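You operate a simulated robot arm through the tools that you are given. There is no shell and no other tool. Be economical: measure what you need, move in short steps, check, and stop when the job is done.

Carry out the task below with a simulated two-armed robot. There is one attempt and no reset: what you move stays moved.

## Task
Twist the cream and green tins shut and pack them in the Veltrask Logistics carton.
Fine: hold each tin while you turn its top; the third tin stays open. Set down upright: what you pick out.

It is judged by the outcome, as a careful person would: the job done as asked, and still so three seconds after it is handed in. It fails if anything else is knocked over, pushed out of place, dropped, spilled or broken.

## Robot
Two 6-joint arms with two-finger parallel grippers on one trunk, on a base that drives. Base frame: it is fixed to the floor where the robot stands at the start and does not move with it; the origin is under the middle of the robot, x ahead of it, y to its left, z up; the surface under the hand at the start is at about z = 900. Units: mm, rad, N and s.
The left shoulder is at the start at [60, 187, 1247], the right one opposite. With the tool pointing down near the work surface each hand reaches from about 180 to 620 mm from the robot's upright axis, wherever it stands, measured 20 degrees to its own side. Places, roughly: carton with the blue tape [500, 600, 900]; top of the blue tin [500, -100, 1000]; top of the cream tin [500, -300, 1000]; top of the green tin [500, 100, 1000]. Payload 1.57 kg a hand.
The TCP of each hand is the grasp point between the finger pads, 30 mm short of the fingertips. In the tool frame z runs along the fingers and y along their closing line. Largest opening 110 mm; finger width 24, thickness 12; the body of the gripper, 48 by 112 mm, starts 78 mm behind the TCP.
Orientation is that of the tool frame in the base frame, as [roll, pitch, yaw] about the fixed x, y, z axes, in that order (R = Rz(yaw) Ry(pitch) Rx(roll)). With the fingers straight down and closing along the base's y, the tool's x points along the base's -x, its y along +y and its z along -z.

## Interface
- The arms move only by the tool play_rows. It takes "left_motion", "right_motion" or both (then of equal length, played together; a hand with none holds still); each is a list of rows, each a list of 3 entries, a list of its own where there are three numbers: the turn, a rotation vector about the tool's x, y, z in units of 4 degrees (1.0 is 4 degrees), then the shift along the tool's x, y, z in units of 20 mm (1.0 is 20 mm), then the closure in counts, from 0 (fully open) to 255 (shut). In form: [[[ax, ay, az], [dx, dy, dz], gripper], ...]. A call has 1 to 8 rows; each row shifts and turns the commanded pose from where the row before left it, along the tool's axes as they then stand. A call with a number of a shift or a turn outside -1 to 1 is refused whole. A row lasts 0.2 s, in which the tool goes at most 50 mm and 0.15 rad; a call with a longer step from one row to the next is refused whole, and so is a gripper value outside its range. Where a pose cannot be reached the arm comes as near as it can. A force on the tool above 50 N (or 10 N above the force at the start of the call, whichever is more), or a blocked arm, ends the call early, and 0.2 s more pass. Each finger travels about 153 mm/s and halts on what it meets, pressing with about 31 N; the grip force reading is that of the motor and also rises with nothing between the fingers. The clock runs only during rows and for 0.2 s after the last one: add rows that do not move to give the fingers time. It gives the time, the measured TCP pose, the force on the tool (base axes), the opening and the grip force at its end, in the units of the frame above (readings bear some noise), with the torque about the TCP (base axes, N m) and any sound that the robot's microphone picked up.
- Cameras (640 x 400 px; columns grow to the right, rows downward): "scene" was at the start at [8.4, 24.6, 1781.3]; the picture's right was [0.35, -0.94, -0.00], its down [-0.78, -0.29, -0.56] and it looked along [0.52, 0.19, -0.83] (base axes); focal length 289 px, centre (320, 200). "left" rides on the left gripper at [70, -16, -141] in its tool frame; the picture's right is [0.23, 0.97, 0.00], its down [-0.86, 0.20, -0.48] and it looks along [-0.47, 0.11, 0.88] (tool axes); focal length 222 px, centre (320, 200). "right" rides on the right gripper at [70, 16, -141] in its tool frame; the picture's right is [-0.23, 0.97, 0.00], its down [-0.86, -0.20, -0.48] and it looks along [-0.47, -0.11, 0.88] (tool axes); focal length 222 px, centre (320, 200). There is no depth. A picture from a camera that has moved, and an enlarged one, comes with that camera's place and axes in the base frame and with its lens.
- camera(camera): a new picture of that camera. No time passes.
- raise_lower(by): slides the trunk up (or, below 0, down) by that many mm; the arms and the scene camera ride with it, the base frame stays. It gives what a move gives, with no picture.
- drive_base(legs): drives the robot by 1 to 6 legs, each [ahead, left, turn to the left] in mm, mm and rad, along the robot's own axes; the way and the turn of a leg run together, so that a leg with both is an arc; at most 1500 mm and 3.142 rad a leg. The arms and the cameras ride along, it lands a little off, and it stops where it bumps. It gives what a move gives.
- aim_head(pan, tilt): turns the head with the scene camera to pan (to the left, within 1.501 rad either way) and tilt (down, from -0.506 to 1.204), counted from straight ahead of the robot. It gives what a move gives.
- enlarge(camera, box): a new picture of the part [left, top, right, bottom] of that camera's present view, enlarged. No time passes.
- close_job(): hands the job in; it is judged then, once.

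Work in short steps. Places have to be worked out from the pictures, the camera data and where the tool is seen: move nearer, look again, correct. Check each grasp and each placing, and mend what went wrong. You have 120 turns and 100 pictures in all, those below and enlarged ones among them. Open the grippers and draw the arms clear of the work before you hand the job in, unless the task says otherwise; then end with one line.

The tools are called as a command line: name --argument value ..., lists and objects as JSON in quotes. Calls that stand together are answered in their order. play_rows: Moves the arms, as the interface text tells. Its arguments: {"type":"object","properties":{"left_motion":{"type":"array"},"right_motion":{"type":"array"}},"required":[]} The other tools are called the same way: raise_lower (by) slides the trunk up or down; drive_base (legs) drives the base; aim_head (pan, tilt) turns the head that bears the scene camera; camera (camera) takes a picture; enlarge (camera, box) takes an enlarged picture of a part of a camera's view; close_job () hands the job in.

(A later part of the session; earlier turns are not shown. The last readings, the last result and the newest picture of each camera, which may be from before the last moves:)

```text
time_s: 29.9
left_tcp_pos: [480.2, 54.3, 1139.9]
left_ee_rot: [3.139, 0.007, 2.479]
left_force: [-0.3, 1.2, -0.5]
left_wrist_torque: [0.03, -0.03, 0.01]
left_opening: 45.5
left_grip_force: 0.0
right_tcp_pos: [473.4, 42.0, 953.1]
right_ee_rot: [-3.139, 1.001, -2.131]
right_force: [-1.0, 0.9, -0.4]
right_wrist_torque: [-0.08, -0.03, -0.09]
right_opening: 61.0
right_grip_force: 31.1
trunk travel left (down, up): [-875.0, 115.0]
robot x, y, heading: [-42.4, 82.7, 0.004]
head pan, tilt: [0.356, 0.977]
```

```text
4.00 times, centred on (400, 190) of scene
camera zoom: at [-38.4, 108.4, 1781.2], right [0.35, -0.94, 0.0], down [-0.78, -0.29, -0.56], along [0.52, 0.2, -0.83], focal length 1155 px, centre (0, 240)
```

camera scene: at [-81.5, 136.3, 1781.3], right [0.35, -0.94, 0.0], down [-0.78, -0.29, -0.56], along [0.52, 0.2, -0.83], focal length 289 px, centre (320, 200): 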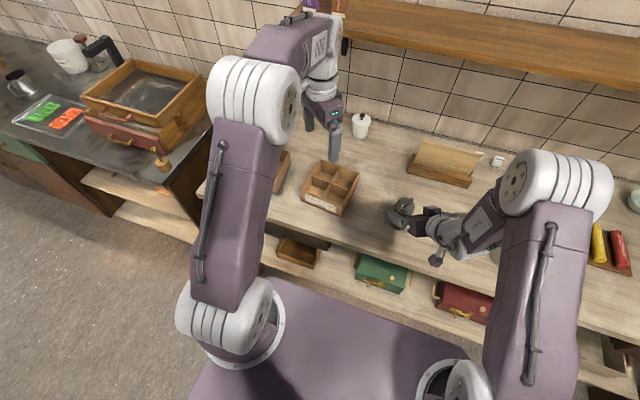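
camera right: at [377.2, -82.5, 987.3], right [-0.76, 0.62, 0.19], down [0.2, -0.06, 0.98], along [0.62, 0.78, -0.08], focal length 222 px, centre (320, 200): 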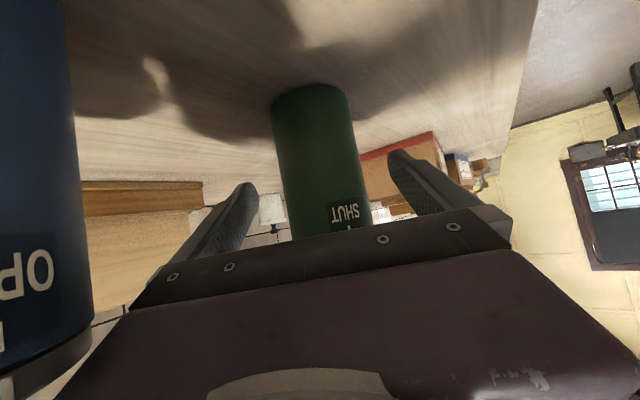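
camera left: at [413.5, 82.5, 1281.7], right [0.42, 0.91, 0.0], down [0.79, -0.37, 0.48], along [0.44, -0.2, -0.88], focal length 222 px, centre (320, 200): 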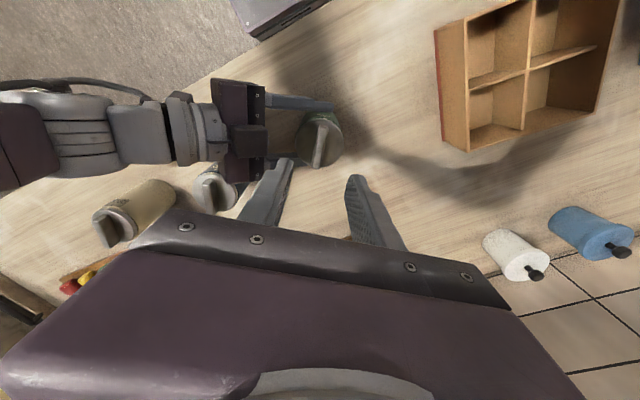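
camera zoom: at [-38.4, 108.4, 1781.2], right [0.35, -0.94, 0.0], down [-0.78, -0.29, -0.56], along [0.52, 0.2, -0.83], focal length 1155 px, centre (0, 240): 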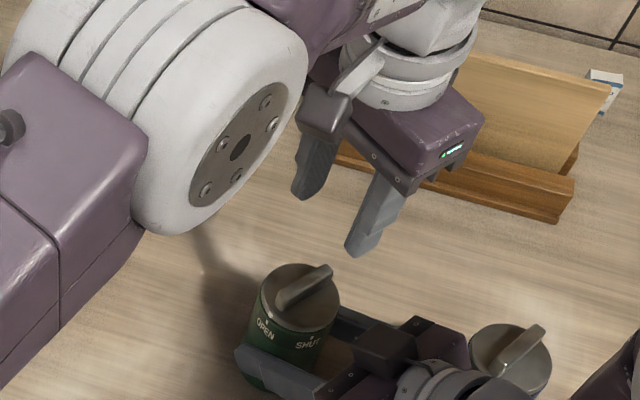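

Now there is good clearance around the knob. I zoom the left view to measure the handle.

enlarge --camera "left" --box '[270, 100, 366, 160]'

```text
6.67 times, centred on (318, 130) of left
camera zoom: at [413.5, 82.5, 1281.7], right [0.42, 0.91, 0.0], down [0.79, -0.37, 0.48], along [0.44, -0.2, -0.88], focal length 1481 px, centre (333, 667)
```

zoom: 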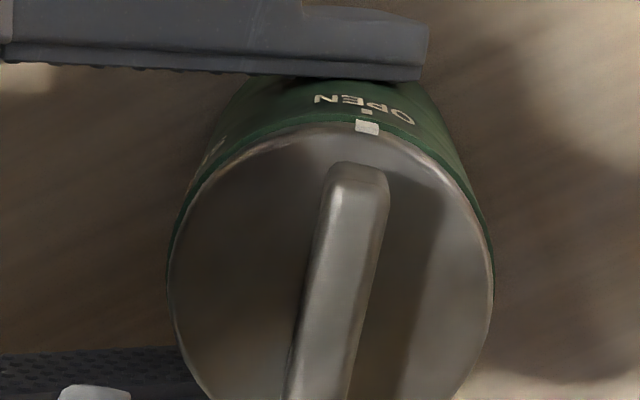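

The tool is aligned with the handle: 143° against 142°, and centred within 2 mm. I descend so that the tips straddle the handle just above the lid, with the fingers about 36 mm apart.

play_rows --left_motion '[[[0, 0, 0], [0.06, -0.05, 0.95], 172], [[0, 0, 0], [0, 0, 0.95], 172], [[0, 0, 0], [0, 0, 0.95], 172], [[0, 0, 0], [0, 0, 0.95], 172], [[0, 0, 0], [0, 0, 0.9], 172], [[0, 0, 0], [0, 0, 0], 172]]' --right_motion '[[[0, 0, 0], [0, 0, 0], 200], [[0, 0, 0], [0, 0, 0], 200], [[0, 0, 0], [0, 0, 0], 200], [[0, 0, 0], [0, 0, 0], 200], [[0, 0, 0], [0, 0, 0], 200], [[0, 0, 0], [0, 0, 0], 200]]'

enlarge --camera "scene" --box '[340, 160, 460, 235]'

enlarge --camera "left" --box '[220, 100, 412, 220]'

```text
time_s: 31.3
left_tcp_pos: [477.5, 50.8, 1048.8]
left_ee_rot: [3.139, 0.007, 2.48]
left_force: [0.1, -0.5, -1.0]
left_wrist_torque: [0.02, 0.0, 0.0]
left_opening: 35.8
left_grip_force: 0.1
right_tcp_pos: [472.1, 42.8, 952.7]
right_ee_rot: [-3.136, 1.001, -2.132]
right_force: [-0.2, -0.1, 0.0]
right_wrist_torque: [0.0, 0.04, -0.02]
right_opening: 60.8
right_grip_force: 31.4
trunk travel left (down, up): [-875.0, 115.0]
robot x, y, heading: [-47.2, 84.1, 0.005]
head pan, tilt: [0.356, 0.977]
```

```text
5.33 times, centred on (400, 198) of scene
camera zoom: at [-38.3, 108.2, 1781.3], right [0.35, -0.94, 0.0], down [-0.78, -0.29, -0.56], along [0.52, 0.2, -0.83], focal length 1540 px, centre (-107, 213)
```

zoom: 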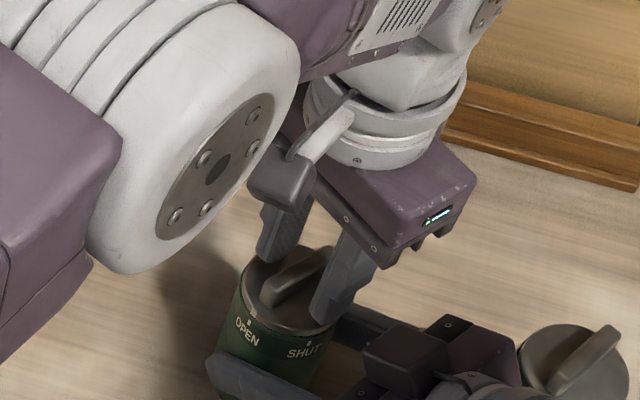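

```text
3.33 times, centred on (316, 160) of left
camera zoom: at [411.0, 80.5, 1190.2], right [0.42, 0.91, 0.0], down [0.79, -0.37, 0.48], along [0.44, -0.2, -0.88], focal length 740 px, centre (333, 333)
```

zoom: 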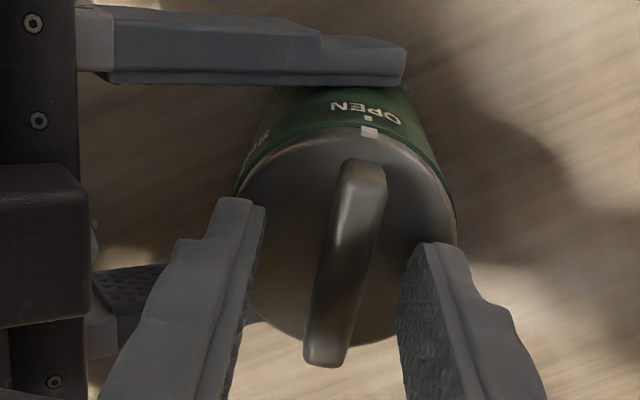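

The fingers straddle the handle. I lower 8 mm more and close on it.

play_rows --left_motion '[[[0, 0, 0], [0, 0, 0.4], 172], [[0, 0, 0], [0, 0, 0], 200], [[0, 0, 0], [0, 0, 0], 230], [[0, 0, 0], [0, 0, 0], 255], [[0, 0, 0], [0, 0, 0], 255]]' --right_motion '[[[0, 0, 0], [0, 0, 0], 200], [[0, 0, 0], [0, 0, 0], 200], [[0, 0, 0], [0, 0, 0], 200], [[0, 0, 0], [0, 0, 0], 200], [[0, 0, 0], [0, 0, 0], 200]]'

enlarge --camera "left" --box '[220, 100, 412, 220]'

```text
time_s: 32.5
left_tcp_pos: [480.2, 50.6, 1043.6]
left_ee_rot: [3.136, 0.014, 2.481]
left_force: [7.5, 3.5, 37.5]
left_wrist_torque: [0.07, -0.25, -0.02]
left_opening: 10.3
left_grip_force: 28.7
right_tcp_pos: [472.1, 42.4, 954.4]
right_ee_rot: [-3.136, 0.999, -2.128]
right_force: [1.4, -5.1, -7.9]
right_wrist_torque: [0.01, -0.04, 0.08]
right_opening: 60.4
right_grip_force: 30.8
trunk travel left (down, up): [-875.0, 115.0]
robot x, y, heading: [-44.2, 86.8, 0.004]
head pan, tilt: [0.356, 0.977]
```

```text
3.33 times, centred on (316, 160) of left
camera zoom: at [412.0, 80.7, 1182.8], right [0.42, 0.91, 0.0], down [0.79, -0.37, 0.49], along [0.45, -0.2, -0.87], focal length 740 px, centre (333, 333)
```

zoom: 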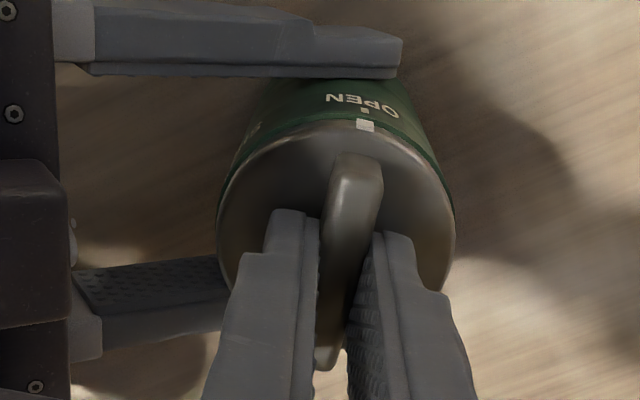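

The handle is gripped (10 mm) with some downward press. I relieve it by a few millimetres and turn 30° counter-clockwise.

play_rows --left_motion '[[[0, 0, 0], [0, 0, -0.15], 255], [[0, 0, -1], [0, 0, 0], 255], [[0, 0, -1], [0, 0, 0], 255], [[0, 0, -1], [0, 0, 0], 255], [[0, 0, -1], [0, 0, 0], 255], [[0, 0, -1], [0, 0, 0], 255], [[0, 0, -1], [0, 0, 0], 255], [[0, 0, -1], [0, 0, 0], 255]]' --right_motion '[[[0, 0, 0], [0, 0, 0], 200], [[0, 0, 0], [0, 0, 0], 200], [[0, 0, 0], [0, 0, 0], 200], [[0, 0, 0], [0, 0, 0], 200], [[0, 0, 0], [0, 0, 0], 200], [[0, 0, 0], [0, 0, 0], 200], [[0, 0, 0], [0, 0, 0], 200], [[0, 0, 0], [0, 0, 0], 200]]'

enlarge --camera "scene" --box '[340, 160, 460, 235]'

enlarge --camera "left" --box '[220, 100, 412, 220]'

```text
time_s: 34.3
left_tcp_pos: [478.7, 52.4, 1044.0]
left_ee_rot: [-3.141, 0.006, 2.971]
left_force: [16.9, 3.8, -8.7]
left_wrist_torque: [0.16, -0.78, -0.04]
left_opening: 10.3
left_grip_force: 28.1
right_tcp_pos: [473.0, 43.7, 953.1]
right_ee_rot: [-3.135, 1.002, -2.13]
right_force: [-20.4, -3.2, 15.7]
right_wrist_torque: [0.47, -0.55, 0.23]
right_opening: 61.0
right_grip_force: 30.9
trunk travel left (down, up): [-875.0, 115.0]
robot x, y, heading: [-46.1, 84.7, 0.005]
head pan, tilt: [0.356, 0.977]
```

```text
5.33 times, centred on (400, 198) of scene
camera zoom: at [-39.7, 108.5, 1781.2], right [0.35, -0.94, 0.0], down [-0.78, -0.29, -0.56], along [0.52, 0.2, -0.83], focal length 1540 px, centre (-107, 213)
```

zoom: 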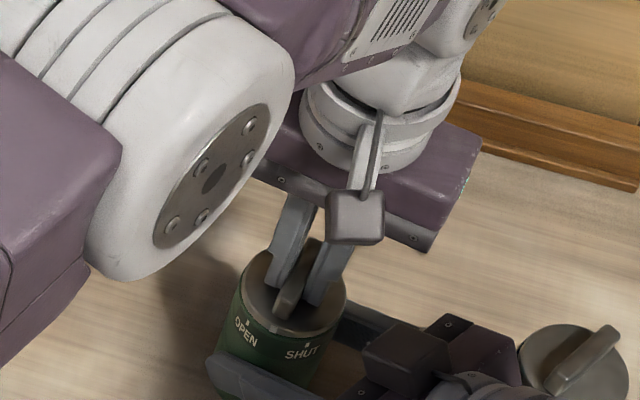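

```text
3.33 times, centred on (316, 160) of left
camera zoom: at [406.0, 47.8, 1184.1], right [-0.06, 1.0, 0.0], down [0.87, 0.05, 0.48], along [0.48, 0.02, -0.88], focal length 740 px, centre (333, 333)
```

zoom: 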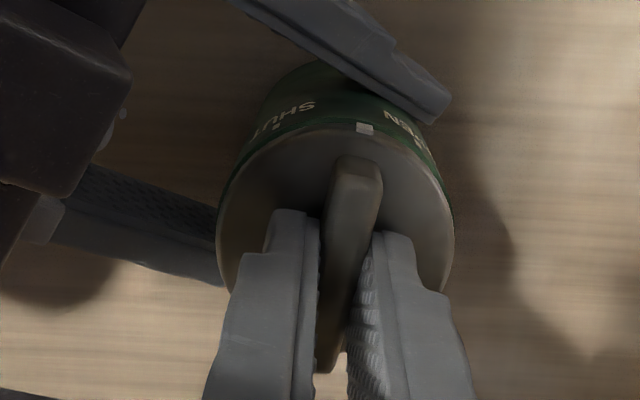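

The lid has turned 28° with the tin held still, and the tab is now between OPEN and SHUT. I continue by another 28°.

play_rows --left_motion '[[[0, 0, -1], [0, 0, 0], 255], [[0, 0, -1], [0, 0, 0], 255], [[0, 0, -1], [0, 0, 0], 255], [[0, 0, -1], [0, 0, 0], 255], [[0, 0, -1], [0, 0, 0], 255], [[0, 0, -1], [0, 0, 0], 255], [[0, 0, -1], [0, 0, 0], 255]]' --right_motion '[[[0, 0, 0], [0, 0, 0], 200], [[0, 0, 0], [0, 0, 0], 200], [[0, 0, 0], [0, 0, 0], 200], [[0, 0, 0], [0, 0, 0], 200], [[0, 0, 0], [0, 0, 0], 200], [[0, 0, 0], [0, 0, 0], 200], [[0, 0, 0], [0, 0, 0], 200]]'

enlarge --camera "left" --box '[220, 100, 412, 220]'

```text
time_s: 35.9
left_tcp_pos: [479.2, 52.6, 1044.5]
left_ee_rot: [-3.135, 0.005, -2.826]
left_force: [11.8, -1.5, 0.1]
left_wrist_torque: [0.09, -0.42, -0.01]
left_opening: 10.2
left_grip_force: 28.2
right_tcp_pos: [472.8, 42.2, 953.3]
right_ee_rot: [-3.136, 0.998, -2.127]
right_force: [-10.7, 0.0, 10.1]
right_wrist_torque: [-0.22, -0.6, 0.09]
right_opening: 60.7
right_grip_force: 31.0
trunk travel left (down, up): [-875.0, 115.0]
robot x, y, heading: [-45.7, 82.3, 0.001]
head pan, tilt: [0.356, 0.977]
```

```text
3.33 times, centred on (316, 160) of left
camera zoom: at [415.5, 14.7, 1184.5], right [-0.52, 0.85, -0.01], down [0.75, 0.46, 0.48], along [0.41, 0.24, -0.88], focal length 740 px, centre (333, 333)
```

zoom: 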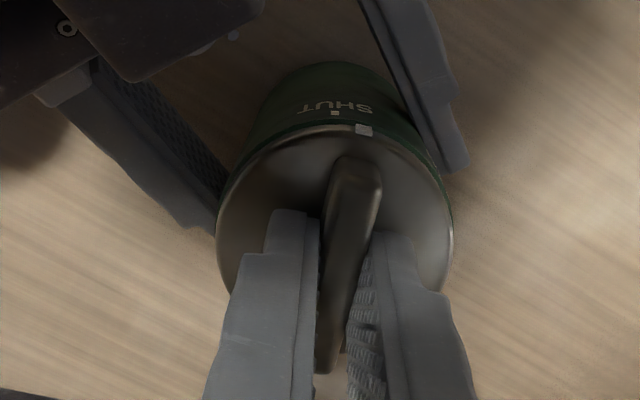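

The tab is still about 15° short of the SHUT mark. I turn three more rows and watch for a stop or click.

play_rows --left_motion '[[[0, 0, -1], [0, 0, 0], 255], [[0, 0, -1], [0, 0, 0], 255], [[0, 0, -1], [0, 0, 0], 255], [[0, 0, 0], [0, 0, 0], 255]]' --right_motion '[[[0, 0, 0], [0, 0, 0], 200], [[0, 0, 0], [0, 0, 0], 200], [[0, 0, 0], [0, 0, 0], 200], [[0, 0, 0], [0, 0, 0], 200]]'

enlarge --camera "left" --box '[220, 100, 412, 220]'

```text
time_s: 36.9
left_tcp_pos: [479.2, 53.3, 1044.3]
left_ee_rot: [-3.136, 0.003, -2.616]
left_force: [9.0, 1.3, -0.4]
left_wrist_torque: [0.04, -0.12, -0.04]
left_opening: 10.3
left_grip_force: 28.2
right_tcp_pos: [473.5, 42.9, 952.6]
right_ee_rot: [-3.134, 0.999, -2.129]
right_force: [-8.4, -0.5, 10.4]
right_wrist_torque: [0.04, -0.69, 0.09]
right_opening: 61.0
right_grip_force: 31.2
trunk travel left (down, up): [-875.0, 115.0]
robot x, y, heading: [-51.5, 82.7, 0.008]
head pan, tilt: [0.356, 0.977]
```

```text
3.33 times, centred on (316, 160) of left
camera zoom: at [424.6, 2.7, 1184.6], right [-0.69, 0.73, -0.01], down [0.64, 0.6, 0.48], along [0.35, 0.33, -0.88], focal length 740 px, centre (333, 333)
```

zoom: 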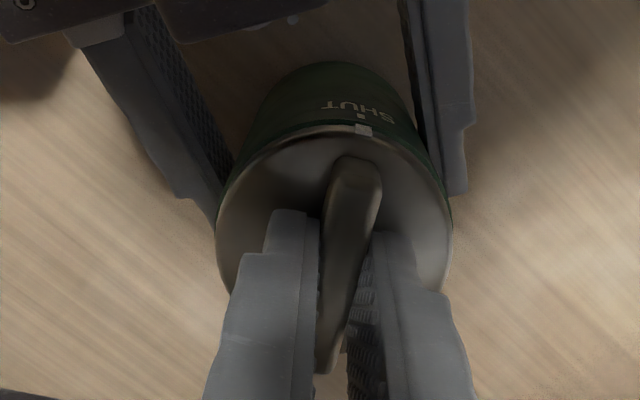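

The tab is almost exactly at SHUT. I nudge by 2° more to be sure it seats, then look close.

play_rows --left_motion '[[[0, 0, -0.5], [0, 0, 0], 255], [[0, 0, 0], [0, 0, 0], 255]]' --right_motion '[[[0, 0, 0], [0, 0, 0], 200], [[0, 0, 0], [0, 0, 0], 200]]'

enlarge --camera "left" --box '[290, 110, 370, 160]'

```text
time_s: 37.5
left_tcp_pos: [478.4, 54.0, 1043.2]
left_ee_rot: [-3.136, 0.004, -2.581]
left_force: [5.4, 3.5, 4.9]
left_wrist_torque: [0.08, 0.1, -0.57]
left_opening: 10.6
left_grip_force: 28.3
right_tcp_pos: [473.5, 42.5, 954.0]
right_ee_rot: [-3.136, 0.999, -2.13]
right_force: [-3.1, -2.5, 5.6]
right_wrist_torque: [0.29, -0.41, 0.6]
right_opening: 60.8
right_grip_force: 31.3
trunk travel left (down, up): [-875.0, 115.0]
robot x, y, heading: [-42.1, 81.8, 0.002]
head pan, tilt: [0.356, 0.977]
```

```text
8.00 times, centred on (330, 135) of left
camera zoom: at [426.3, 0.8, 1184.6], right [-0.71, 0.7, -0.01], down [0.62, 0.62, 0.48], along [0.34, 0.34, -0.88], focal length 1777 px, centre (240, 720)
```

zoom: 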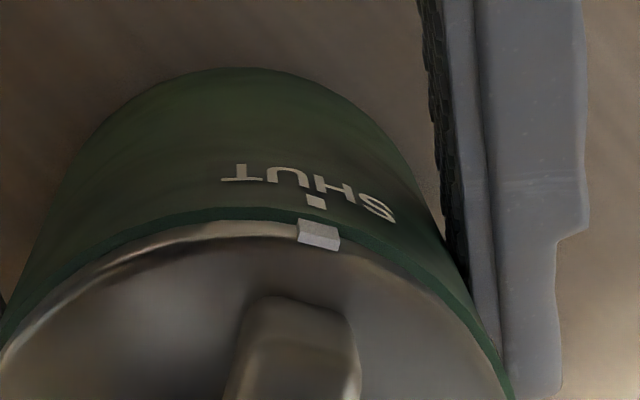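

Torque jumped to 0.57 N m, so a stop is reached, and the tab lines up with SHUT. I press another 1.5° to confirm it.

play_rows --left_motion '[[[0, 0, -0.4], [0, 0, 0], 255], [[0, 0, 0], [0, 0, 0], 255]]' --right_motion '[[[0, 0, 0], [0, 0, 0], 200], [[0, 0, 0], [0, 0, 0], 200]]'

```text
time_s: 38.1
left_tcp_pos: [478.3, 53.2, 1043.6]
left_ee_rot: [-3.136, 0.004, -2.553]
left_force: [0.9, 7.4, 9.6]
left_wrist_torque: [0.38, 0.2, -0.7]
left_opening: 10.8
left_grip_force: 28.7
right_tcp_pos: [473.2, 42.5, 953.0]
right_ee_rot: [-3.134, 0.999, -2.129]
right_force: [0.7, -4.6, 1.6]
right_wrist_torque: [0.15, -0.14, 0.57]
right_opening: 60.9
right_grip_force: 30.7
trunk travel left (down, up): [-875.0, 115.0]
robot x, y, heading: [-46.4, 81.5, 0.002]
head pan, tilt: [0.356, 0.977]
```

The stop is confirmed and the green tin is shut. I release the knob, lift the left hand, then open the right and back it away.

play_rows --left_motion '[[[0, 0, 0.4], [0, 0, 0], 255], [[0, 0, 0], [0, 0, 0], 190], [[0, 0, 0], [0, 0, 0], 172], [[0, 0, 0], [0, 0, -1], 172], [[0, 0, 0], [0, 0, -1], 172], [[0, 0, 0], [0, 0, -1], 100], [[0, 0, 0], [0, 0, -1], 0], [[0, 0, 0], [0, 0, -1], 0]]' --right_motion '[[[0, 0, 0], [0, 0, 0], 200], [[0, 0, 0], [0, 0, 0], 200], [[0, 0, 0], [0, 0, 0], 200], [[0, 0, 0], [0, 0, 0], 200], [[0, 0, 0], [0, 0, 0], 200], [[0, 0, 0], [0, 0, 0], 100], [[0, 0, 0], [0, 0, 0], 0], [[0, 0, 0], [0, 0, 0], 0]]'

play_rows --right_motion '[[[0, 0, 0], [0, 0, -1], 0], [[0, 0, 0], [0, 0, -1], 0], [[0, 0, 0], [0, 0, -1], 0], [[0, 0, 0], [-0.6, 0, -1], 0], [[0, 0, 0], [-1, 0, -0.7], 0], [[0, 0, 0], [-1, 0, -0.7], 0], [[0, 0, 0], [-1, 0, -0.7], 0], [[0, 0, 0], [-1, 0, -0.7], 0]]'

camera --camera "left"

```text
time_s: 39.9
left_tcp_pos: [479.4, 51.8, 1141.4]
left_ee_rot: [-3.136, 0.003, -2.581]
left_force: [-0.9, 0.7, 0.0]
left_wrist_torque: [0.01, 0.01, -0.03]
left_opening: 110.1
left_grip_force: 0.1
right_tcp_pos: [474.0, 42.5, 953.2]
right_ee_rot: [-3.137, 1.0, -2.129]
right_force: [-0.8, -0.2, -0.1]
right_wrist_torque: [-0.06, -0.03, -0.05]
right_opening: 110.0
right_grip_force: 0.1
trunk travel left (down, up): [-875.0, 115.0]
robot x, y, heading: [-45.7, 79.0, 0.003]
head pan, tilt: [0.356, 0.977]
```

```text
time_s: 41.7
left_tcp_pos: [480.0, 52.2, 1142.0]
left_ee_rot: [-3.134, 0.004, -2.58]
left_force: [0.1, 0.6, 0.1]
left_wrist_torque: [-0.05, -0.01, 0.05]
left_opening: 110.1
left_grip_force: 0.0
right_tcp_pos: [455.2, -15.9, 1107.1]
right_ee_rot: [-3.126, 0.999, -2.122]
right_force: [-0.8, -0.4, 0.7]
right_wrist_torque: [-0.03, 0.01, -0.01]
right_opening: 109.9
right_grip_force: 0.1
right hand out of reach, approached as far as the arm can: row 1, 2, 3
trunk travel left (down, up): [-875.0, 115.0]
robot x, y, heading: [-48.0, 87.7, 0.001]
head pan, tilt: [0.356, 0.977]
```

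```text
57 pictures are left
camera left: at [427.3, 0.2, 1283.1], right [-0.71, 0.7, -0.01], down [0.62, 0.62, 0.48], along [0.34, 0.34, -0.88], focal length 222 px, centre (320, 200)
```

left: 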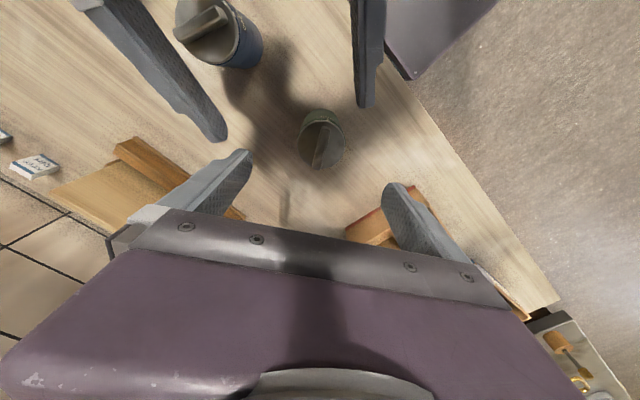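

The tin stands free. I move the right hand away to the right while lowering the left, open, around the tin's top.

play_rows --right_motion '[[[0, 0, 0], [0.04, -0.53, -0.98], 0], [[0, 0, 0], [0.04, -0.53, -0.98], 0], [[0, 0, 0], [0.04, -0.53, -0.98], 0], [[0, 0, 0], [0.04, -0.53, -0.98], 0], [[0, 0, 0], [0.04, -0.53, -0.98], 0], [[0, 0, 0], [0.04, -0.53, -0.98], 0], [[0, 0, 0], [0.04, -0.53, -0.98], 0]]'

play_rows --left_motion '[[[0, 0, 0], [0, 0.05, 0.94], 0], [[0, 0, 0], [0, 0.05, 0.94], 0], [[0, 0, 0], [0, 0, 0.94], 0], [[0, 0, 0], [0, 0, 0.94], 0], [[0, 0, 0], [0, 0, 0.94], 0], [[0, 0, 0], [0, 0, 0.94], 0], [[0, 0, 0], [0, 0, 0.9], 0], [[0, 0, 0], [0, 0, 0], 0]]'

camera --camera "left"

```text
time_s: 43.3
left_tcp_pos: [480.8, 51.7, 1141.9]
left_ee_rot: [-3.138, 0.003, -2.581]
left_force: [0.7, 0.6, 0.0]
left_wrist_torque: [0.05, -0.02, -0.01]
left_opening: 110.0
left_grip_force: 0.0
right_tcp_pos: [455.3, -155.2, 1172.5]
right_ee_rot: [-3.13, 1.002, -2.127]
right_force: [-0.1, -0.2, 0.1]
right_wrist_torque: [0.01, -0.04, 0.0]
right_opening: 110.2
right_grip_force: 0.2
trunk travel left (down, up): [-875.0, 115.0]
robot x, y, heading: [-43.4, 81.6, 0.004]
head pan, tilt: [0.356, 0.977]
```

```text
time_s: 45.1
left_tcp_pos: [477.7, 53.1, 1011.1]
left_ee_rot: [-3.137, 0.003, -2.582]
left_force: [-0.6, 0.4, 0.6]
left_wrist_torque: [0.0, 0.02, 0.02]
left_opening: 110.0
left_grip_force: 0.1
right_tcp_pos: [454.9, -154.1, 1172.0]
right_ee_rot: [-3.127, 1.0, -2.126]
right_force: [-0.2, 0.2, 0.8]
right_wrist_torque: [0.01, -0.02, 0.03]
right_opening: 109.9
right_grip_force: 0.0
trunk travel left (down, up): [-875.0, 115.0]
robot x, y, heading: [-47.0, 85.7, 0.002]
head pan, tilt: [0.356, 0.977]
```

```text
56 pictures are left
camera left: at [425.5, 1.2, 1152.2], right [-0.71, 0.7, -0.01], down [0.62, 0.62, 0.48], along [0.34, 0.34, -0.88], focal length 222 px, centre (320, 200)
```

left: 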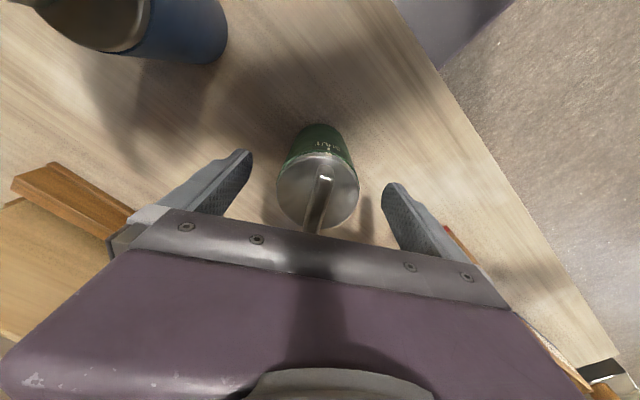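

The tin is centred between the left fingers. I close and lift a little to test the hold.

play_rows --left_motion '[[[0, 0, 0], [0, 0, 0], 80], [[0, 0, 0], [0, 0, 0], 150], [[0, 0, 0], [0, 0, 0], 200], [[0, 0, 0], [0, 0, 0], 200], [[0, 0, 0], [0, 0, -0.5], 200], [[0, 0, 0], [0, 0, -0.5], 200], [[0, 0, 0], [0, 0, -0.5], 200], [[0, 0, 0], [0, 0, 0], 200]]'

camera --camera "left"

```text
time_s: 46.9
left_tcp_pos: [478.0, 55.5, 1041.5]
left_ee_rot: [-3.137, 0.003, -2.582]
left_force: [0.1, -0.2, 0.4]
left_wrist_torque: [0.0, 0.01, -0.01]
left_opening: 56.7
left_grip_force: 30.7
right_tcp_pos: [456.4, -155.1, 1172.4]
right_ee_rot: [-3.13, 1.0, -2.127]
right_force: [-0.5, -0.4, -0.2]
right_wrist_torque: [-0.03, 0.01, -0.01]
right_opening: 110.1
right_grip_force: 0.1
trunk travel left (down, up): [-875.0, 115.0]
robot x, y, heading: [-45.9, 82.3, 0.001]
head pan, tilt: [0.356, 0.977]
```

```text
55 pictures are left
camera left: at [426.5, 2.7, 1182.1], right [-0.71, 0.7, -0.01], down [0.62, 0.62, 0.48], along [0.34, 0.34, -0.88], focal length 222 px, centre (320, 200)
```

left: 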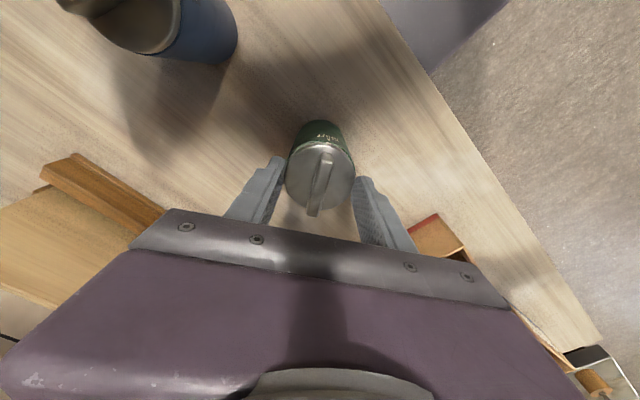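

The fingers slid up and the tin stayed down: the lid looks smaller and there is no weight on the hand. I open, go back down a bit deeper, close and read the opening before lifting.

play_rows --left_motion '[[[0, 0, 0], [0, 0, 0], 60], [[0, 0, 0], [0, 0, 0], 0], [[0, 0, 0], [0, 0, 0.9], 0], [[0, 0, 0], [0, 0, 0.9], 0], [[0, 0, 0], [0, 0, 0.2], 0], [[0, 0, 0], [0, 0, 0], 120], [[0, 0, 0], [0, 0, 0], 200], [[0, 0, 0], [0, 0, 0], 200]]'

camera --camera "left"

```text
time_s: 48.7
left_tcp_pos: [478.0, 54.3, 1004.3]
left_ee_rot: [-3.136, 0.004, -2.581]
left_force: [-0.2, 0.1, 1.3]
left_wrist_torque: [0.12, 0.04, 0.01]
left_opening: 61.2
left_grip_force: 31.4
right_tcp_pos: [454.8, -154.2, 1171.7]
right_ee_rot: [-3.129, 1.0, -2.127]
right_force: [0.3, 0.2, 0.6]
right_wrist_torque: [-0.05, -0.01, 0.01]
right_opening: 109.9
right_grip_force: 0.0
trunk travel left (down, up): [-875.0, 115.0]
robot x, y, heading: [-45.8, 80.0, -0.0]
head pan, tilt: [0.356, 0.977]
```

```text
54 pictures are left
camera left: at [425.9, 1.9, 1144.9], right [-0.71, 0.7, -0.01], down [0.62, 0.62, 0.48], along [0.34, 0.34, -0.88], focal length 222 px, centre (320, 200)
```

left: 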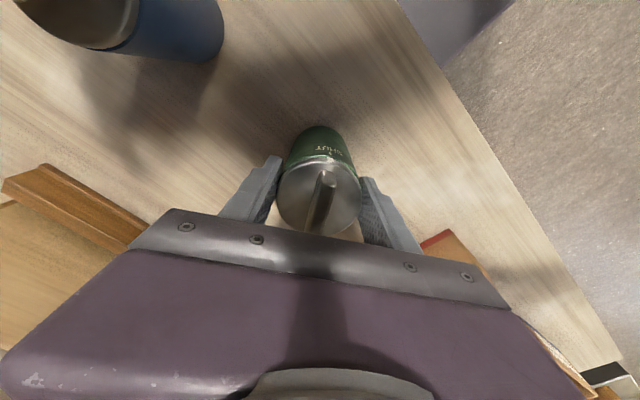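

Now it grips the 61 mm body with tips at about z 974. I lift just 10 mm and read the weight.

play_rows --left_motion '[[[0, 0, 0], [0, 0, -0.15], 220], [[0, 0, 0], [0, 0, -0.15], 220], [[0, 0, 0], [0, 0, -0.2], 220], [[0, 0, 0], [0, 0, 0], 220]]'

camera --camera "left"

```text
time_s: 49.7
left_tcp_pos: [476.8, 54.2, 1011.2]
left_ee_rot: [-3.135, 0.005, -2.582]
left_force: [-0.4, 0.5, -1.7]
left_wrist_torque: [0.0, 0.01, 0.01]
left_opening: 60.9
left_grip_force: 30.7
right_tcp_pos: [455.9, -154.4, 1172.5]
right_ee_rot: [-3.13, 0.999, -2.126]
right_force: [-0.1, 1.1, -1.1]
right_wrist_torque: [-0.01, 0.02, -0.02]
right_opening: 109.8
right_grip_force: 0.0
trunk travel left (down, up): [-875.0, 115.0]
robot x, y, heading: [-49.8, 84.2, 0.005]
head pan, tilt: [0.356, 0.977]
```

```text
53 pictures are left
camera left: at [426.4, 2.3, 1153.2], right [-0.71, 0.7, -0.01], down [0.62, 0.62, 0.48], along [0.34, 0.34, -0.88], focal length 222 px, centre (320, 200)
```

left: 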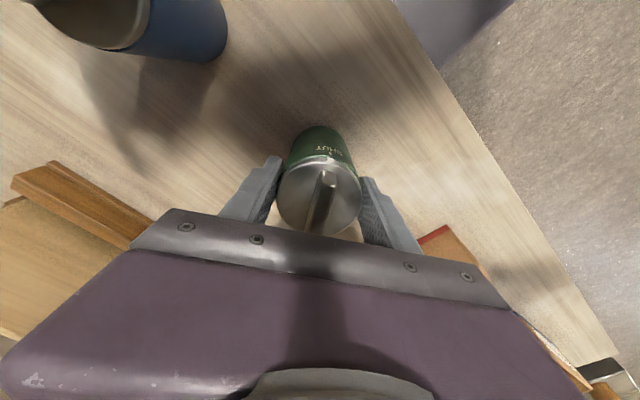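

The tin came up with the hand (lid same size in view, about 2 N of weight). I lift it to travel height.

play_rows --left_motion '[[[0, 0, 0], [0, 0, -0.5], 230], [[0, 0, 0], [0, 0, -0.7], 230], [[0, 0, 0], [0, 0, -0.9], 230], [[0, 0, 0], [0, 0, -0.9], 230], [[0, 0, 0], [0, 0, -0.9], 230], [[0, 0, 0], [0, 0, -0.9], 230], [[0, 0, 0], [0, 0, -0.9], 230], [[0, 0, 0], [0, 0, -0.5], 230]]'

camera --camera "scene"

```text
time_s: 51.5
left_tcp_pos: [478.3, 55.4, 1137.4]
left_ee_rot: [-3.138, 0.003, -2.581]
left_force: [-0.2, 0.7, -2.3]
left_wrist_torque: [-0.02, 0.0, -0.02]
left_opening: 61.2
left_grip_force: 31.1
right_tcp_pos: [456.3, -155.9, 1172.6]
right_ee_rot: [-3.129, 1.0, -2.126]
right_force: [-0.4, 0.6, 0.0]
right_wrist_torque: [0.02, 0.01, 0.03]
right_opening: 110.0
right_grip_force: 0.1
trunk travel left (down, up): [-875.0, 115.0]
robot x, y, heading: [-47.7, 83.9, 0.008]
head pan, tilt: [0.356, 0.977]
```

```text
52 pictures are left
camera scene: at [-38.0, 108.0, 1781.2], right [0.35, -0.94, 0.0], down [-0.78, -0.29, -0.56], along [0.52, 0.2, -0.83], focal length 289 px, centre (320, 200)
```

scene: 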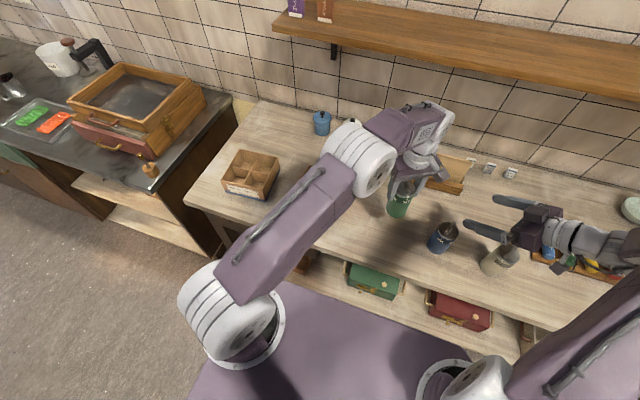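

The tin is held at base height z≈1033. I drive the base 360 mm to the left toward the Veltrask carton.

drive_base --legs '[[0, 360, 0]]'

camera --camera "scene"

```text
time_s: 53.8
left_tcp_pos: [478.3, 415.8, 1135.7]
left_ee_rot: [-3.137, 0.005, -2.581]
left_force: [0.6, 0.0, -2.3]
left_wrist_torque: [0.0, 0.02, 0.03]
left_opening: 61.0
left_grip_force: 31.0
right_tcp_pos: [455.2, 206.7, 1172.5]
right_ee_rot: [-3.131, 1.002, -2.124]
right_force: [0.2, 0.3, -0.3]
right_wrist_torque: [-0.01, -0.02, -0.02]
right_opening: 109.7
right_grip_force: 0.0
trunk travel left (down, up): [-875.0, 115.0]
robot x, y, heading: [-45.8, 444.5, 0.005]
head pan, tilt: [0.356, 0.977]
```

```text
51 pictures are left
camera scene: at [-39.4, 466.8, 1781.3], right [0.35, -0.94, 0.0], down [-0.78, -0.29, -0.56], along [0.52, 0.2, -0.83], focal length 289 px, centre (320, 200)
```

scene: 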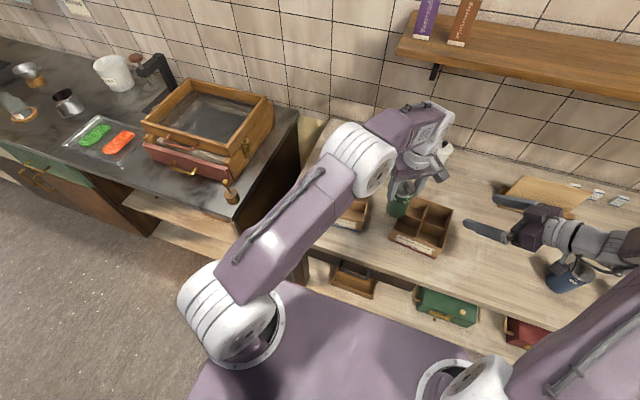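

I shift the tin 120 mm to the left, then look with the left camera at the blue-taped carton.

play_rows --left_motion '[[[0, 0, 0], [-0.53, 0.85, 0], 230], [[0, 0, 0], [-0.53, 0.85, 0], 230], [[0, 0, 0], [-0.53, 0.85, 0], 230], [[0, 0, 0], [-0.53, 0.85, 0], 230], [[0, 0, 0], [-0.53, 0.85, 0], 230], [[0, 0, 0], [-0.53, 0.85, 0], 230], [[0, 0, 0], [0, 0, 0], 230]]'

camera --camera "left"

```text
time_s: 55.4
left_tcp_pos: [476.4, 537.7, 1136.0]
left_ee_rot: [-3.136, 0.003, -2.579]
left_force: [-0.2, -0.3, -2.3]
left_wrist_torque: [0.0, 0.01, 0.02]
left_opening: 61.3
left_grip_force: 31.0
right_tcp_pos: [454.2, 206.5, 1172.3]
right_ee_rot: [-3.13, 1.0, -2.124]
right_force: [0.0, 0.1, -0.7]
right_wrist_torque: [0.03, 0.03, 0.01]
right_opening: 109.8
right_grip_force: 0.2
trunk travel left (down, up): [-875.0, 115.0]
robot x, y, heading: [-45.7, 442.1, 0.005]
head pan, tilt: [0.356, 0.977]
```

```text
50 pictures are left
camera left: at [424.4, 484.9, 1277.4], right [-0.71, 0.7, -0.01], down [0.61, 0.63, 0.48], along [0.34, 0.34, -0.88], focal length 222 px, centre (320, 200)
```

left: 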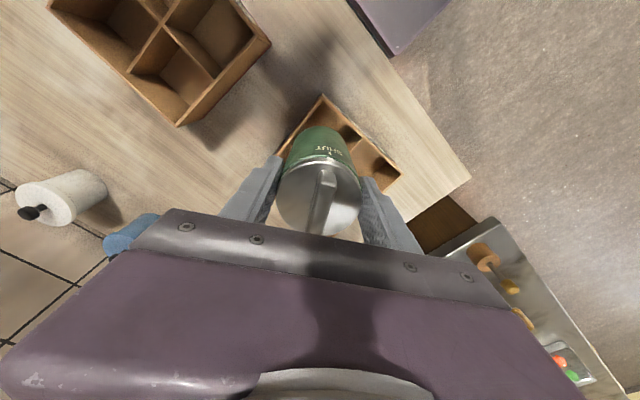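

I place the carton's rim at about z 974 with its centre near (508, 582), turned by about 4°. I check it from the right hand's camera, which points that way.

camera --camera "right"

```text
49 pictures are left
camera right: at [357.8, 83.9, 1189.3], right [-0.76, 0.62, 0.18], down [0.19, -0.05, 0.98], along [0.62, 0.78, -0.08], focal length 222 px, centre (320, 200)
```

right: 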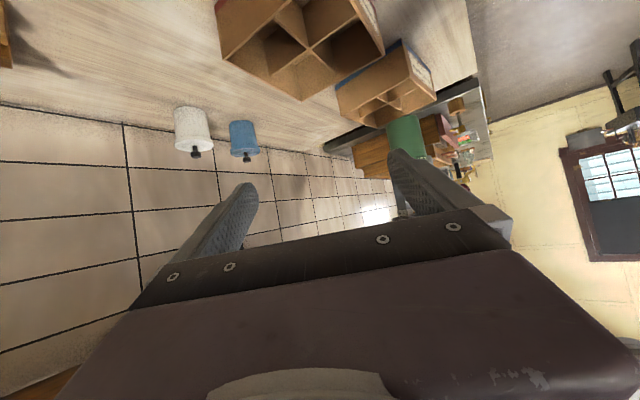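

This view shows the carton well. I zoom in to read its label and measure its position.

enlarge --camera "right" --box '[325, 35, 453, 115]'

```text
5.00 times, centred on (389, 75) of right
camera zoom: at [357.8, 83.9, 1189.3], right [-0.76, 0.62, 0.18], down [0.19, -0.05, 0.98], along [0.62, 0.78, -0.08], focal length 1111 px, centre (-25, 825)
```

zoom: 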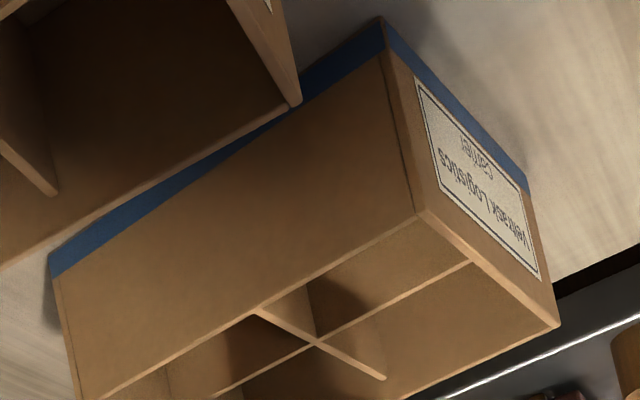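

"Veltrask Logistics carrier" is confirmed on the blue-taped carton: rim z≈973, centre (509, 583.5). I take the green tin over the near-left cell at about (468, 618.5) and hover just above the rim.

play_rows --left_motion '[[[0, 0, 0], [-0.45, 0.91, 0], 230], [[0, 0, 0], [-0.45, 0.91, 0], 230], [[0, 0, 0], [-0.45, 0.91, 0], 230], [[0, 0, 0], [-0.45, 0.91, 0], 230], [[0, 0, 0], [0, 0, 0.8], 230], [[0, 0, 0], [0, 0, 0.8], 230], [[0, 0, 0], [0, 0, 0.4], 230], [[0, 0, 0], [0, 0, 0], 230]]'

enlarge --camera "right" --box '[325, 35, 485, 135]'

camera --camera "left"

```text
time_s: 57.2
left_tcp_pos: [468.5, 618.8, 1095.0]
left_ee_rot: [-3.138, 0.004, -2.581]
left_force: [-0.8, 0.4, -1.9]
left_wrist_torque: [-0.01, -0.05, -0.02]
left_opening: 60.9
left_grip_force: 31.3
right_tcp_pos: [454.0, 208.7, 1172.6]
right_ee_rot: [-3.127, 1.0, -2.123]
right_force: [0.2, 0.4, 0.1]
right_wrist_torque: [0.02, 0.0, 0.03]
right_opening: 109.4
right_grip_force: 0.1
trunk travel left (down, up): [-875.0, 115.0]
robot x, y, heading: [-50.5, 444.4, 0.003]
head pan, tilt: [0.356, 0.977]
```

```text
4.00 times, centred on (405, 85) of right
camera zoom: at [357.8, 84.2, 1189.4], right [-0.76, 0.62, 0.18], down [0.19, -0.05, 0.98], along [0.62, 0.78, -0.08], focal length 888 px, centre (-20, 660)
```

zoom: 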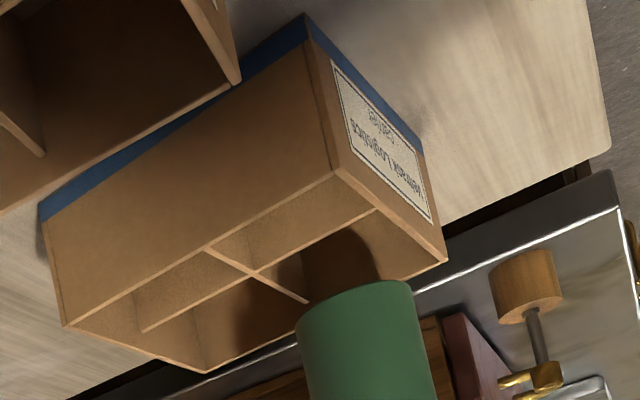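

```text
46 pictures are left
camera left: at [416.9, 566.4, 1237.0], right [-0.71, 0.7, -0.01], down [0.61, 0.63, 0.48], along [0.34, 0.34, -0.88], focal length 222 px, centre (320, 200)
```

left: 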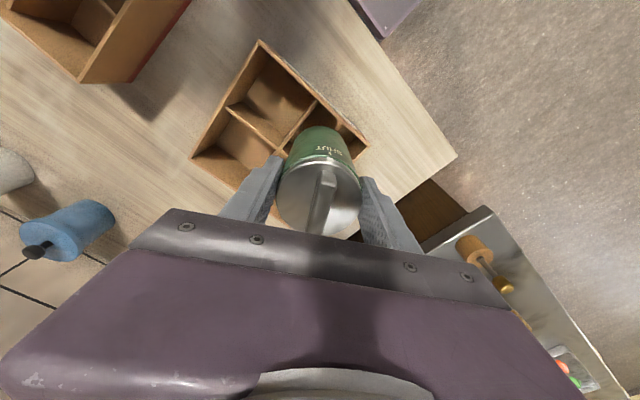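

The tin axis at about (469, 618) matches the cell centre within 1–2 mm. I lower it 60 mm into the cell, watching the force.

play_rows --left_motion '[[[0, 0, 0], [0.04, 0.05, 0.5], 230], [[0, 0, 0], [0, 0, 0.5], 230], [[0, 0, 0], [0, 0, 0.5], 230], [[0, 0, 0], [0, 0, 0.5], 230], [[0, 0, 0], [0, 0, 0.5], 230], [[0, 0, 0], [0, 0, 0.5], 230], [[0, 0, 0], [0, 0, 0], 230]]'

enlarge --camera "right" --box '[325, 35, 485, 135]'

```text
time_s: 58.8
left_tcp_pos: [468.2, 618.1, 1035.2]
left_ee_rot: [-3.137, 0.003, -2.578]
left_force: [-0.6, 0.5, -2.2]
left_wrist_torque: [0.02, 0.01, 0.0]
left_opening: 60.8
left_grip_force: 31.1
right_tcp_pos: [454.3, 208.4, 1172.7]
right_ee_rot: [-3.129, 1.0, -2.122]
right_force: [-0.9, 0.5, 0.5]
right_wrist_torque: [-0.01, 0.0, -0.03]
right_opening: 110.0
right_grip_force: 0.1
trunk travel left (down, up): [-875.0, 115.0]
robot x, y, heading: [-47.7, 444.7, 0.004]
head pan, tilt: [0.356, 0.977]
```

```text
4.00 times, centred on (405, 85) of right
camera zoom: at [357.7, 84.1, 1189.5], right [-0.76, 0.62, 0.18], down [0.19, -0.05, 0.98], along [0.62, 0.78, -0.08], focal length 888 px, centre (-20, 660)
```

zoom: 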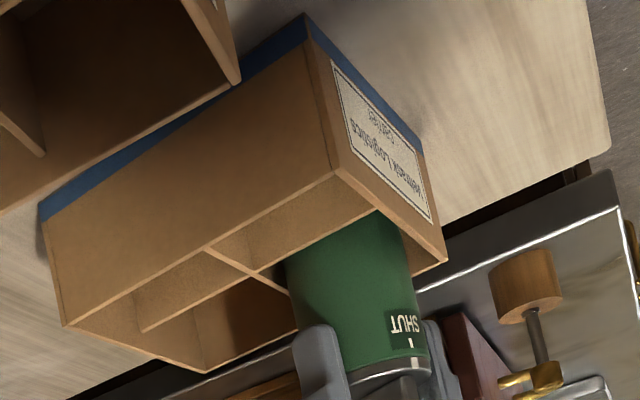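

It entered the cell without contact. I lower the rest gently.

play_rows --left_motion '[[[0, 0, 0], [0, 0, 0.4], 230], [[0, 0, 0], [0, 0, 0.4], 230], [[0, 0, 0], [0, 0, 0.35], 230], [[0, 0, 0], [0, 0, 0.1], 230], [[0, 0, 0], [0, 0, 0], 230]]'

```text
time_s: 60.0
left_tcp_pos: [467.7, 618.6, 1011.2]
left_ee_rot: [-3.137, 0.004, -2.579]
left_force: [-0.4, 0.6, -1.6]
left_wrist_torque: [0.0, 0.01, -0.04]
left_opening: 61.2
left_grip_force: 31.0
right_tcp_pos: [454.8, 208.8, 1173.2]
right_ee_rot: [-3.13, 1.001, -2.125]
right_force: [0.2, -0.5, 0.1]
right_wrist_torque: [-0.01, 0.05, -0.01]
right_opening: 110.0
right_grip_force: 0.1
trunk travel left (down, up): [-875.0, 115.0]
robot x, y, heading: [-48.3, 443.6, 0.006]
head pan, tilt: [0.356, 0.977]
```

No contact yet, so I go down in 2 mm steps.

play_rows --left_motion '[[[0, 0, 0], [0, 0, 0.1], 230], [[0, 0, 0], [0, 0, 0.1], 230], [[0, 0, 0], [0, 0, 0.1], 230], [[0, 0, 0], [0, 0, 0], 230]]'

```text
time_s: 61.0
left_tcp_pos: [466.9, 619.3, 1006.4]
left_ee_rot: [-3.134, 0.009, -2.579]
left_force: [4.3, 0.0, 34.0]
left_wrist_torque: [0.53, 0.06, -0.01]
left_opening: 61.4
left_grip_force: 31.1
right_tcp_pos: [452.2, 207.7, 1174.1]
right_ee_rot: [-3.126, 1.004, -2.12]
right_force: [0.7, 0.2, 0.5]
right_wrist_torque: [0.03, 0.02, 0.03]
right_opening: 109.9
right_grip_force: 0.1
trunk travel left (down, up): [-875.0, 115.0]
robot x, y, heading: [-48.8, 444.5, 0.003]
head pan, tilt: [0.356, 0.977]
```

It touched down (34 N). I ease off by 1 mm, open the fingers and raise the hand.

play_rows --left_motion '[[[0, 0, 0], [0, 0, -0.08], 230], [[0, 0, 0], [0, 0, 0], 90], [[0, 0, 0], [0, 0, 0], 60], [[0, 0, 0], [0, 0, -0.5], 60], [[0, 0, 0], [0, 0, -1], 60], [[0, 0, 0], [0, 0, -1], 60], [[0, 0, 0], [0, 0, -1], 60], [[0, 0, 0], [0, 0, -1], 60]]'

enlarge --camera "right" --box '[325, 35, 485, 135]'

```text
time_s: 62.8
left_tcp_pos: [467.9, 618.3, 1095.6]
left_ee_rot: [-3.137, 0.004, -2.58]
left_force: [0.2, 0.6, 0.2]
left_wrist_torque: [-0.03, -0.03, -0.03]
left_opening: 84.2
left_grip_force: 0.1
right_tcp_pos: [453.3, 208.6, 1173.6]
right_ee_rot: [-3.127, 1.002, -2.123]
right_force: [1.0, -0.1, 0.1]
right_wrist_torque: [0.01, -0.01, -0.01]
right_opening: 110.2
right_grip_force: 0.1
trunk travel left (down, up): [-875.0, 115.0]
robot x, y, heading: [-44.0, 445.5, 0.006]
head pan, tilt: [0.356, 0.977]
```

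```text
4.00 times, centred on (405, 85) of right
camera zoom: at [357.0, 83.7, 1189.5], right [-0.76, 0.62, 0.18], down [0.19, -0.05, 0.98], along [0.62, 0.78, -0.08], focal length 888 px, centre (-20, 660)
```

zoom: 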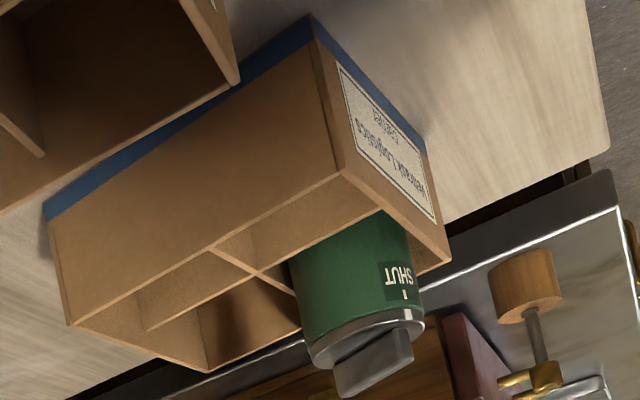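

The green tin stands upright in its cell with its tab at SHUT. Next is the cream tin: I raise the left hand and turn it back toward the cream handle's direction (az ≈150°).

play_rows --left_motion '[[[0, 0, 0], [0, 0, -1], 60], [[0, 0, 0], [0, 0, -1], 60], [[0, 0, 1], [0, 0, -1], 60], [[0, 0, 1], [0, 0, -0.5], 60], [[0, 0, 1], [0, 0, 0], 60], [[0, 0, 1], [0, 0, 0], 60], [[0, 0, 1], [0, 0, 0], 60], [[0, 0, 1], [0, 0, 0], 60]]'

play_rows --left_motion '[[[0, 0, 1], [0, 0, 0], 0], [[0, 0, 1], [0, 0, 0], 0], [[0, 0, 1], [0, 0, 0], 0], [[0, 0, 1], [0, 0, 0], 0], [[0, 0, 1], [0, 0, 0], 0], [[0, 0, 1], [0, 0, 0], 0], [[0, 0, 1], [0, 0, 0], 0], [[0, 0, 1], [0, 0, 0], 0]]'

drive_base --legs '[[0, -500, 0], [-18, -195, 0]]'

camera --camera "scene"

```text
time_s: 64.6
left_tcp_pos: [467.1, 620.4, 1166.7]
left_ee_rot: [-3.138, 0.007, -2.997]
left_force: [-0.1, -0.3, 0.2]
left_wrist_torque: [0.02, -0.04, -0.02]
left_opening: 84.2
left_grip_force: 0.0
right_tcp_pos: [453.9, 208.2, 1172.5]
right_ee_rot: [-3.128, 1.0, -2.123]
right_force: [0.2, 0.0, -1.0]
right_wrist_torque: [0.02, -0.01, 0.01]
right_opening: 109.5
right_grip_force: 0.1
trunk travel left (down, up): [-875.0, 115.0]
robot x, y, heading: [-46.2, 446.6, 0.005]
head pan, tilt: [0.356, 0.977]
```

```text
time_s: 66.4
left_tcp_pos: [466.7, 619.9, 1165.9]
left_ee_rot: [3.141, 0.006, 2.725]
left_force: [0.2, 0.6, 0.3]
left_wrist_torque: [-0.02, -0.01, 0.02]
left_opening: 110.1
left_grip_force: 0.0
right_tcp_pos: [454.9, 208.5, 1172.5]
right_ee_rot: [-3.128, 0.999, -2.123]
right_force: [0.3, -0.1, 0.9]
right_wrist_torque: [0.01, -0.04, 0.01]
right_opening: 110.1
right_grip_force: 0.2
trunk travel left (down, up): [-875.0, 115.0]
robot x, y, heading: [-51.1, 443.1, 0.013]
head pan, tilt: [0.356, 0.977]
```

```text
time_s: 70.6
left_tcp_pos: [459.4, -76.9, 1165.3]
left_ee_rot: [-3.138, 0.006, 2.742]
left_force: [0.1, 0.2, -0.3]
left_wrist_torque: [-0.05, 0.01, 0.02]
left_opening: 109.9
left_grip_force: 0.0
right_tcp_pos: [452.8, -488.4, 1173.0]
right_ee_rot: [-3.127, 0.999, -2.105]
right_force: [-0.4, 0.7, 0.6]
right_wrist_torque: [0.0, 0.03, 0.0]
right_opening: 109.8
right_grip_force: 0.1
trunk travel left (down, up): [-875.0, 115.0]
robot x, y, heading: [-52.1, -262.3, 0.019]
head pan, tilt: [0.356, 0.977]
```

```text
43 pictures are left
camera scene: at [-45.5, -232.4, 1781.2], right [0.37, -0.93, 0.0], down [-0.77, -0.31, -0.56], along [0.52, 0.2, -0.83], focal length 289 px, centre (320, 200)
```

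scene: 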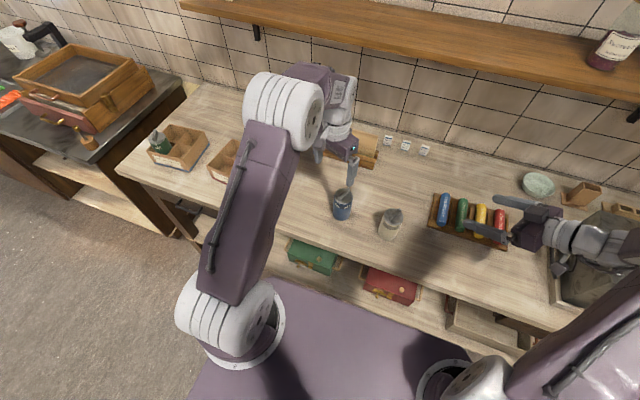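

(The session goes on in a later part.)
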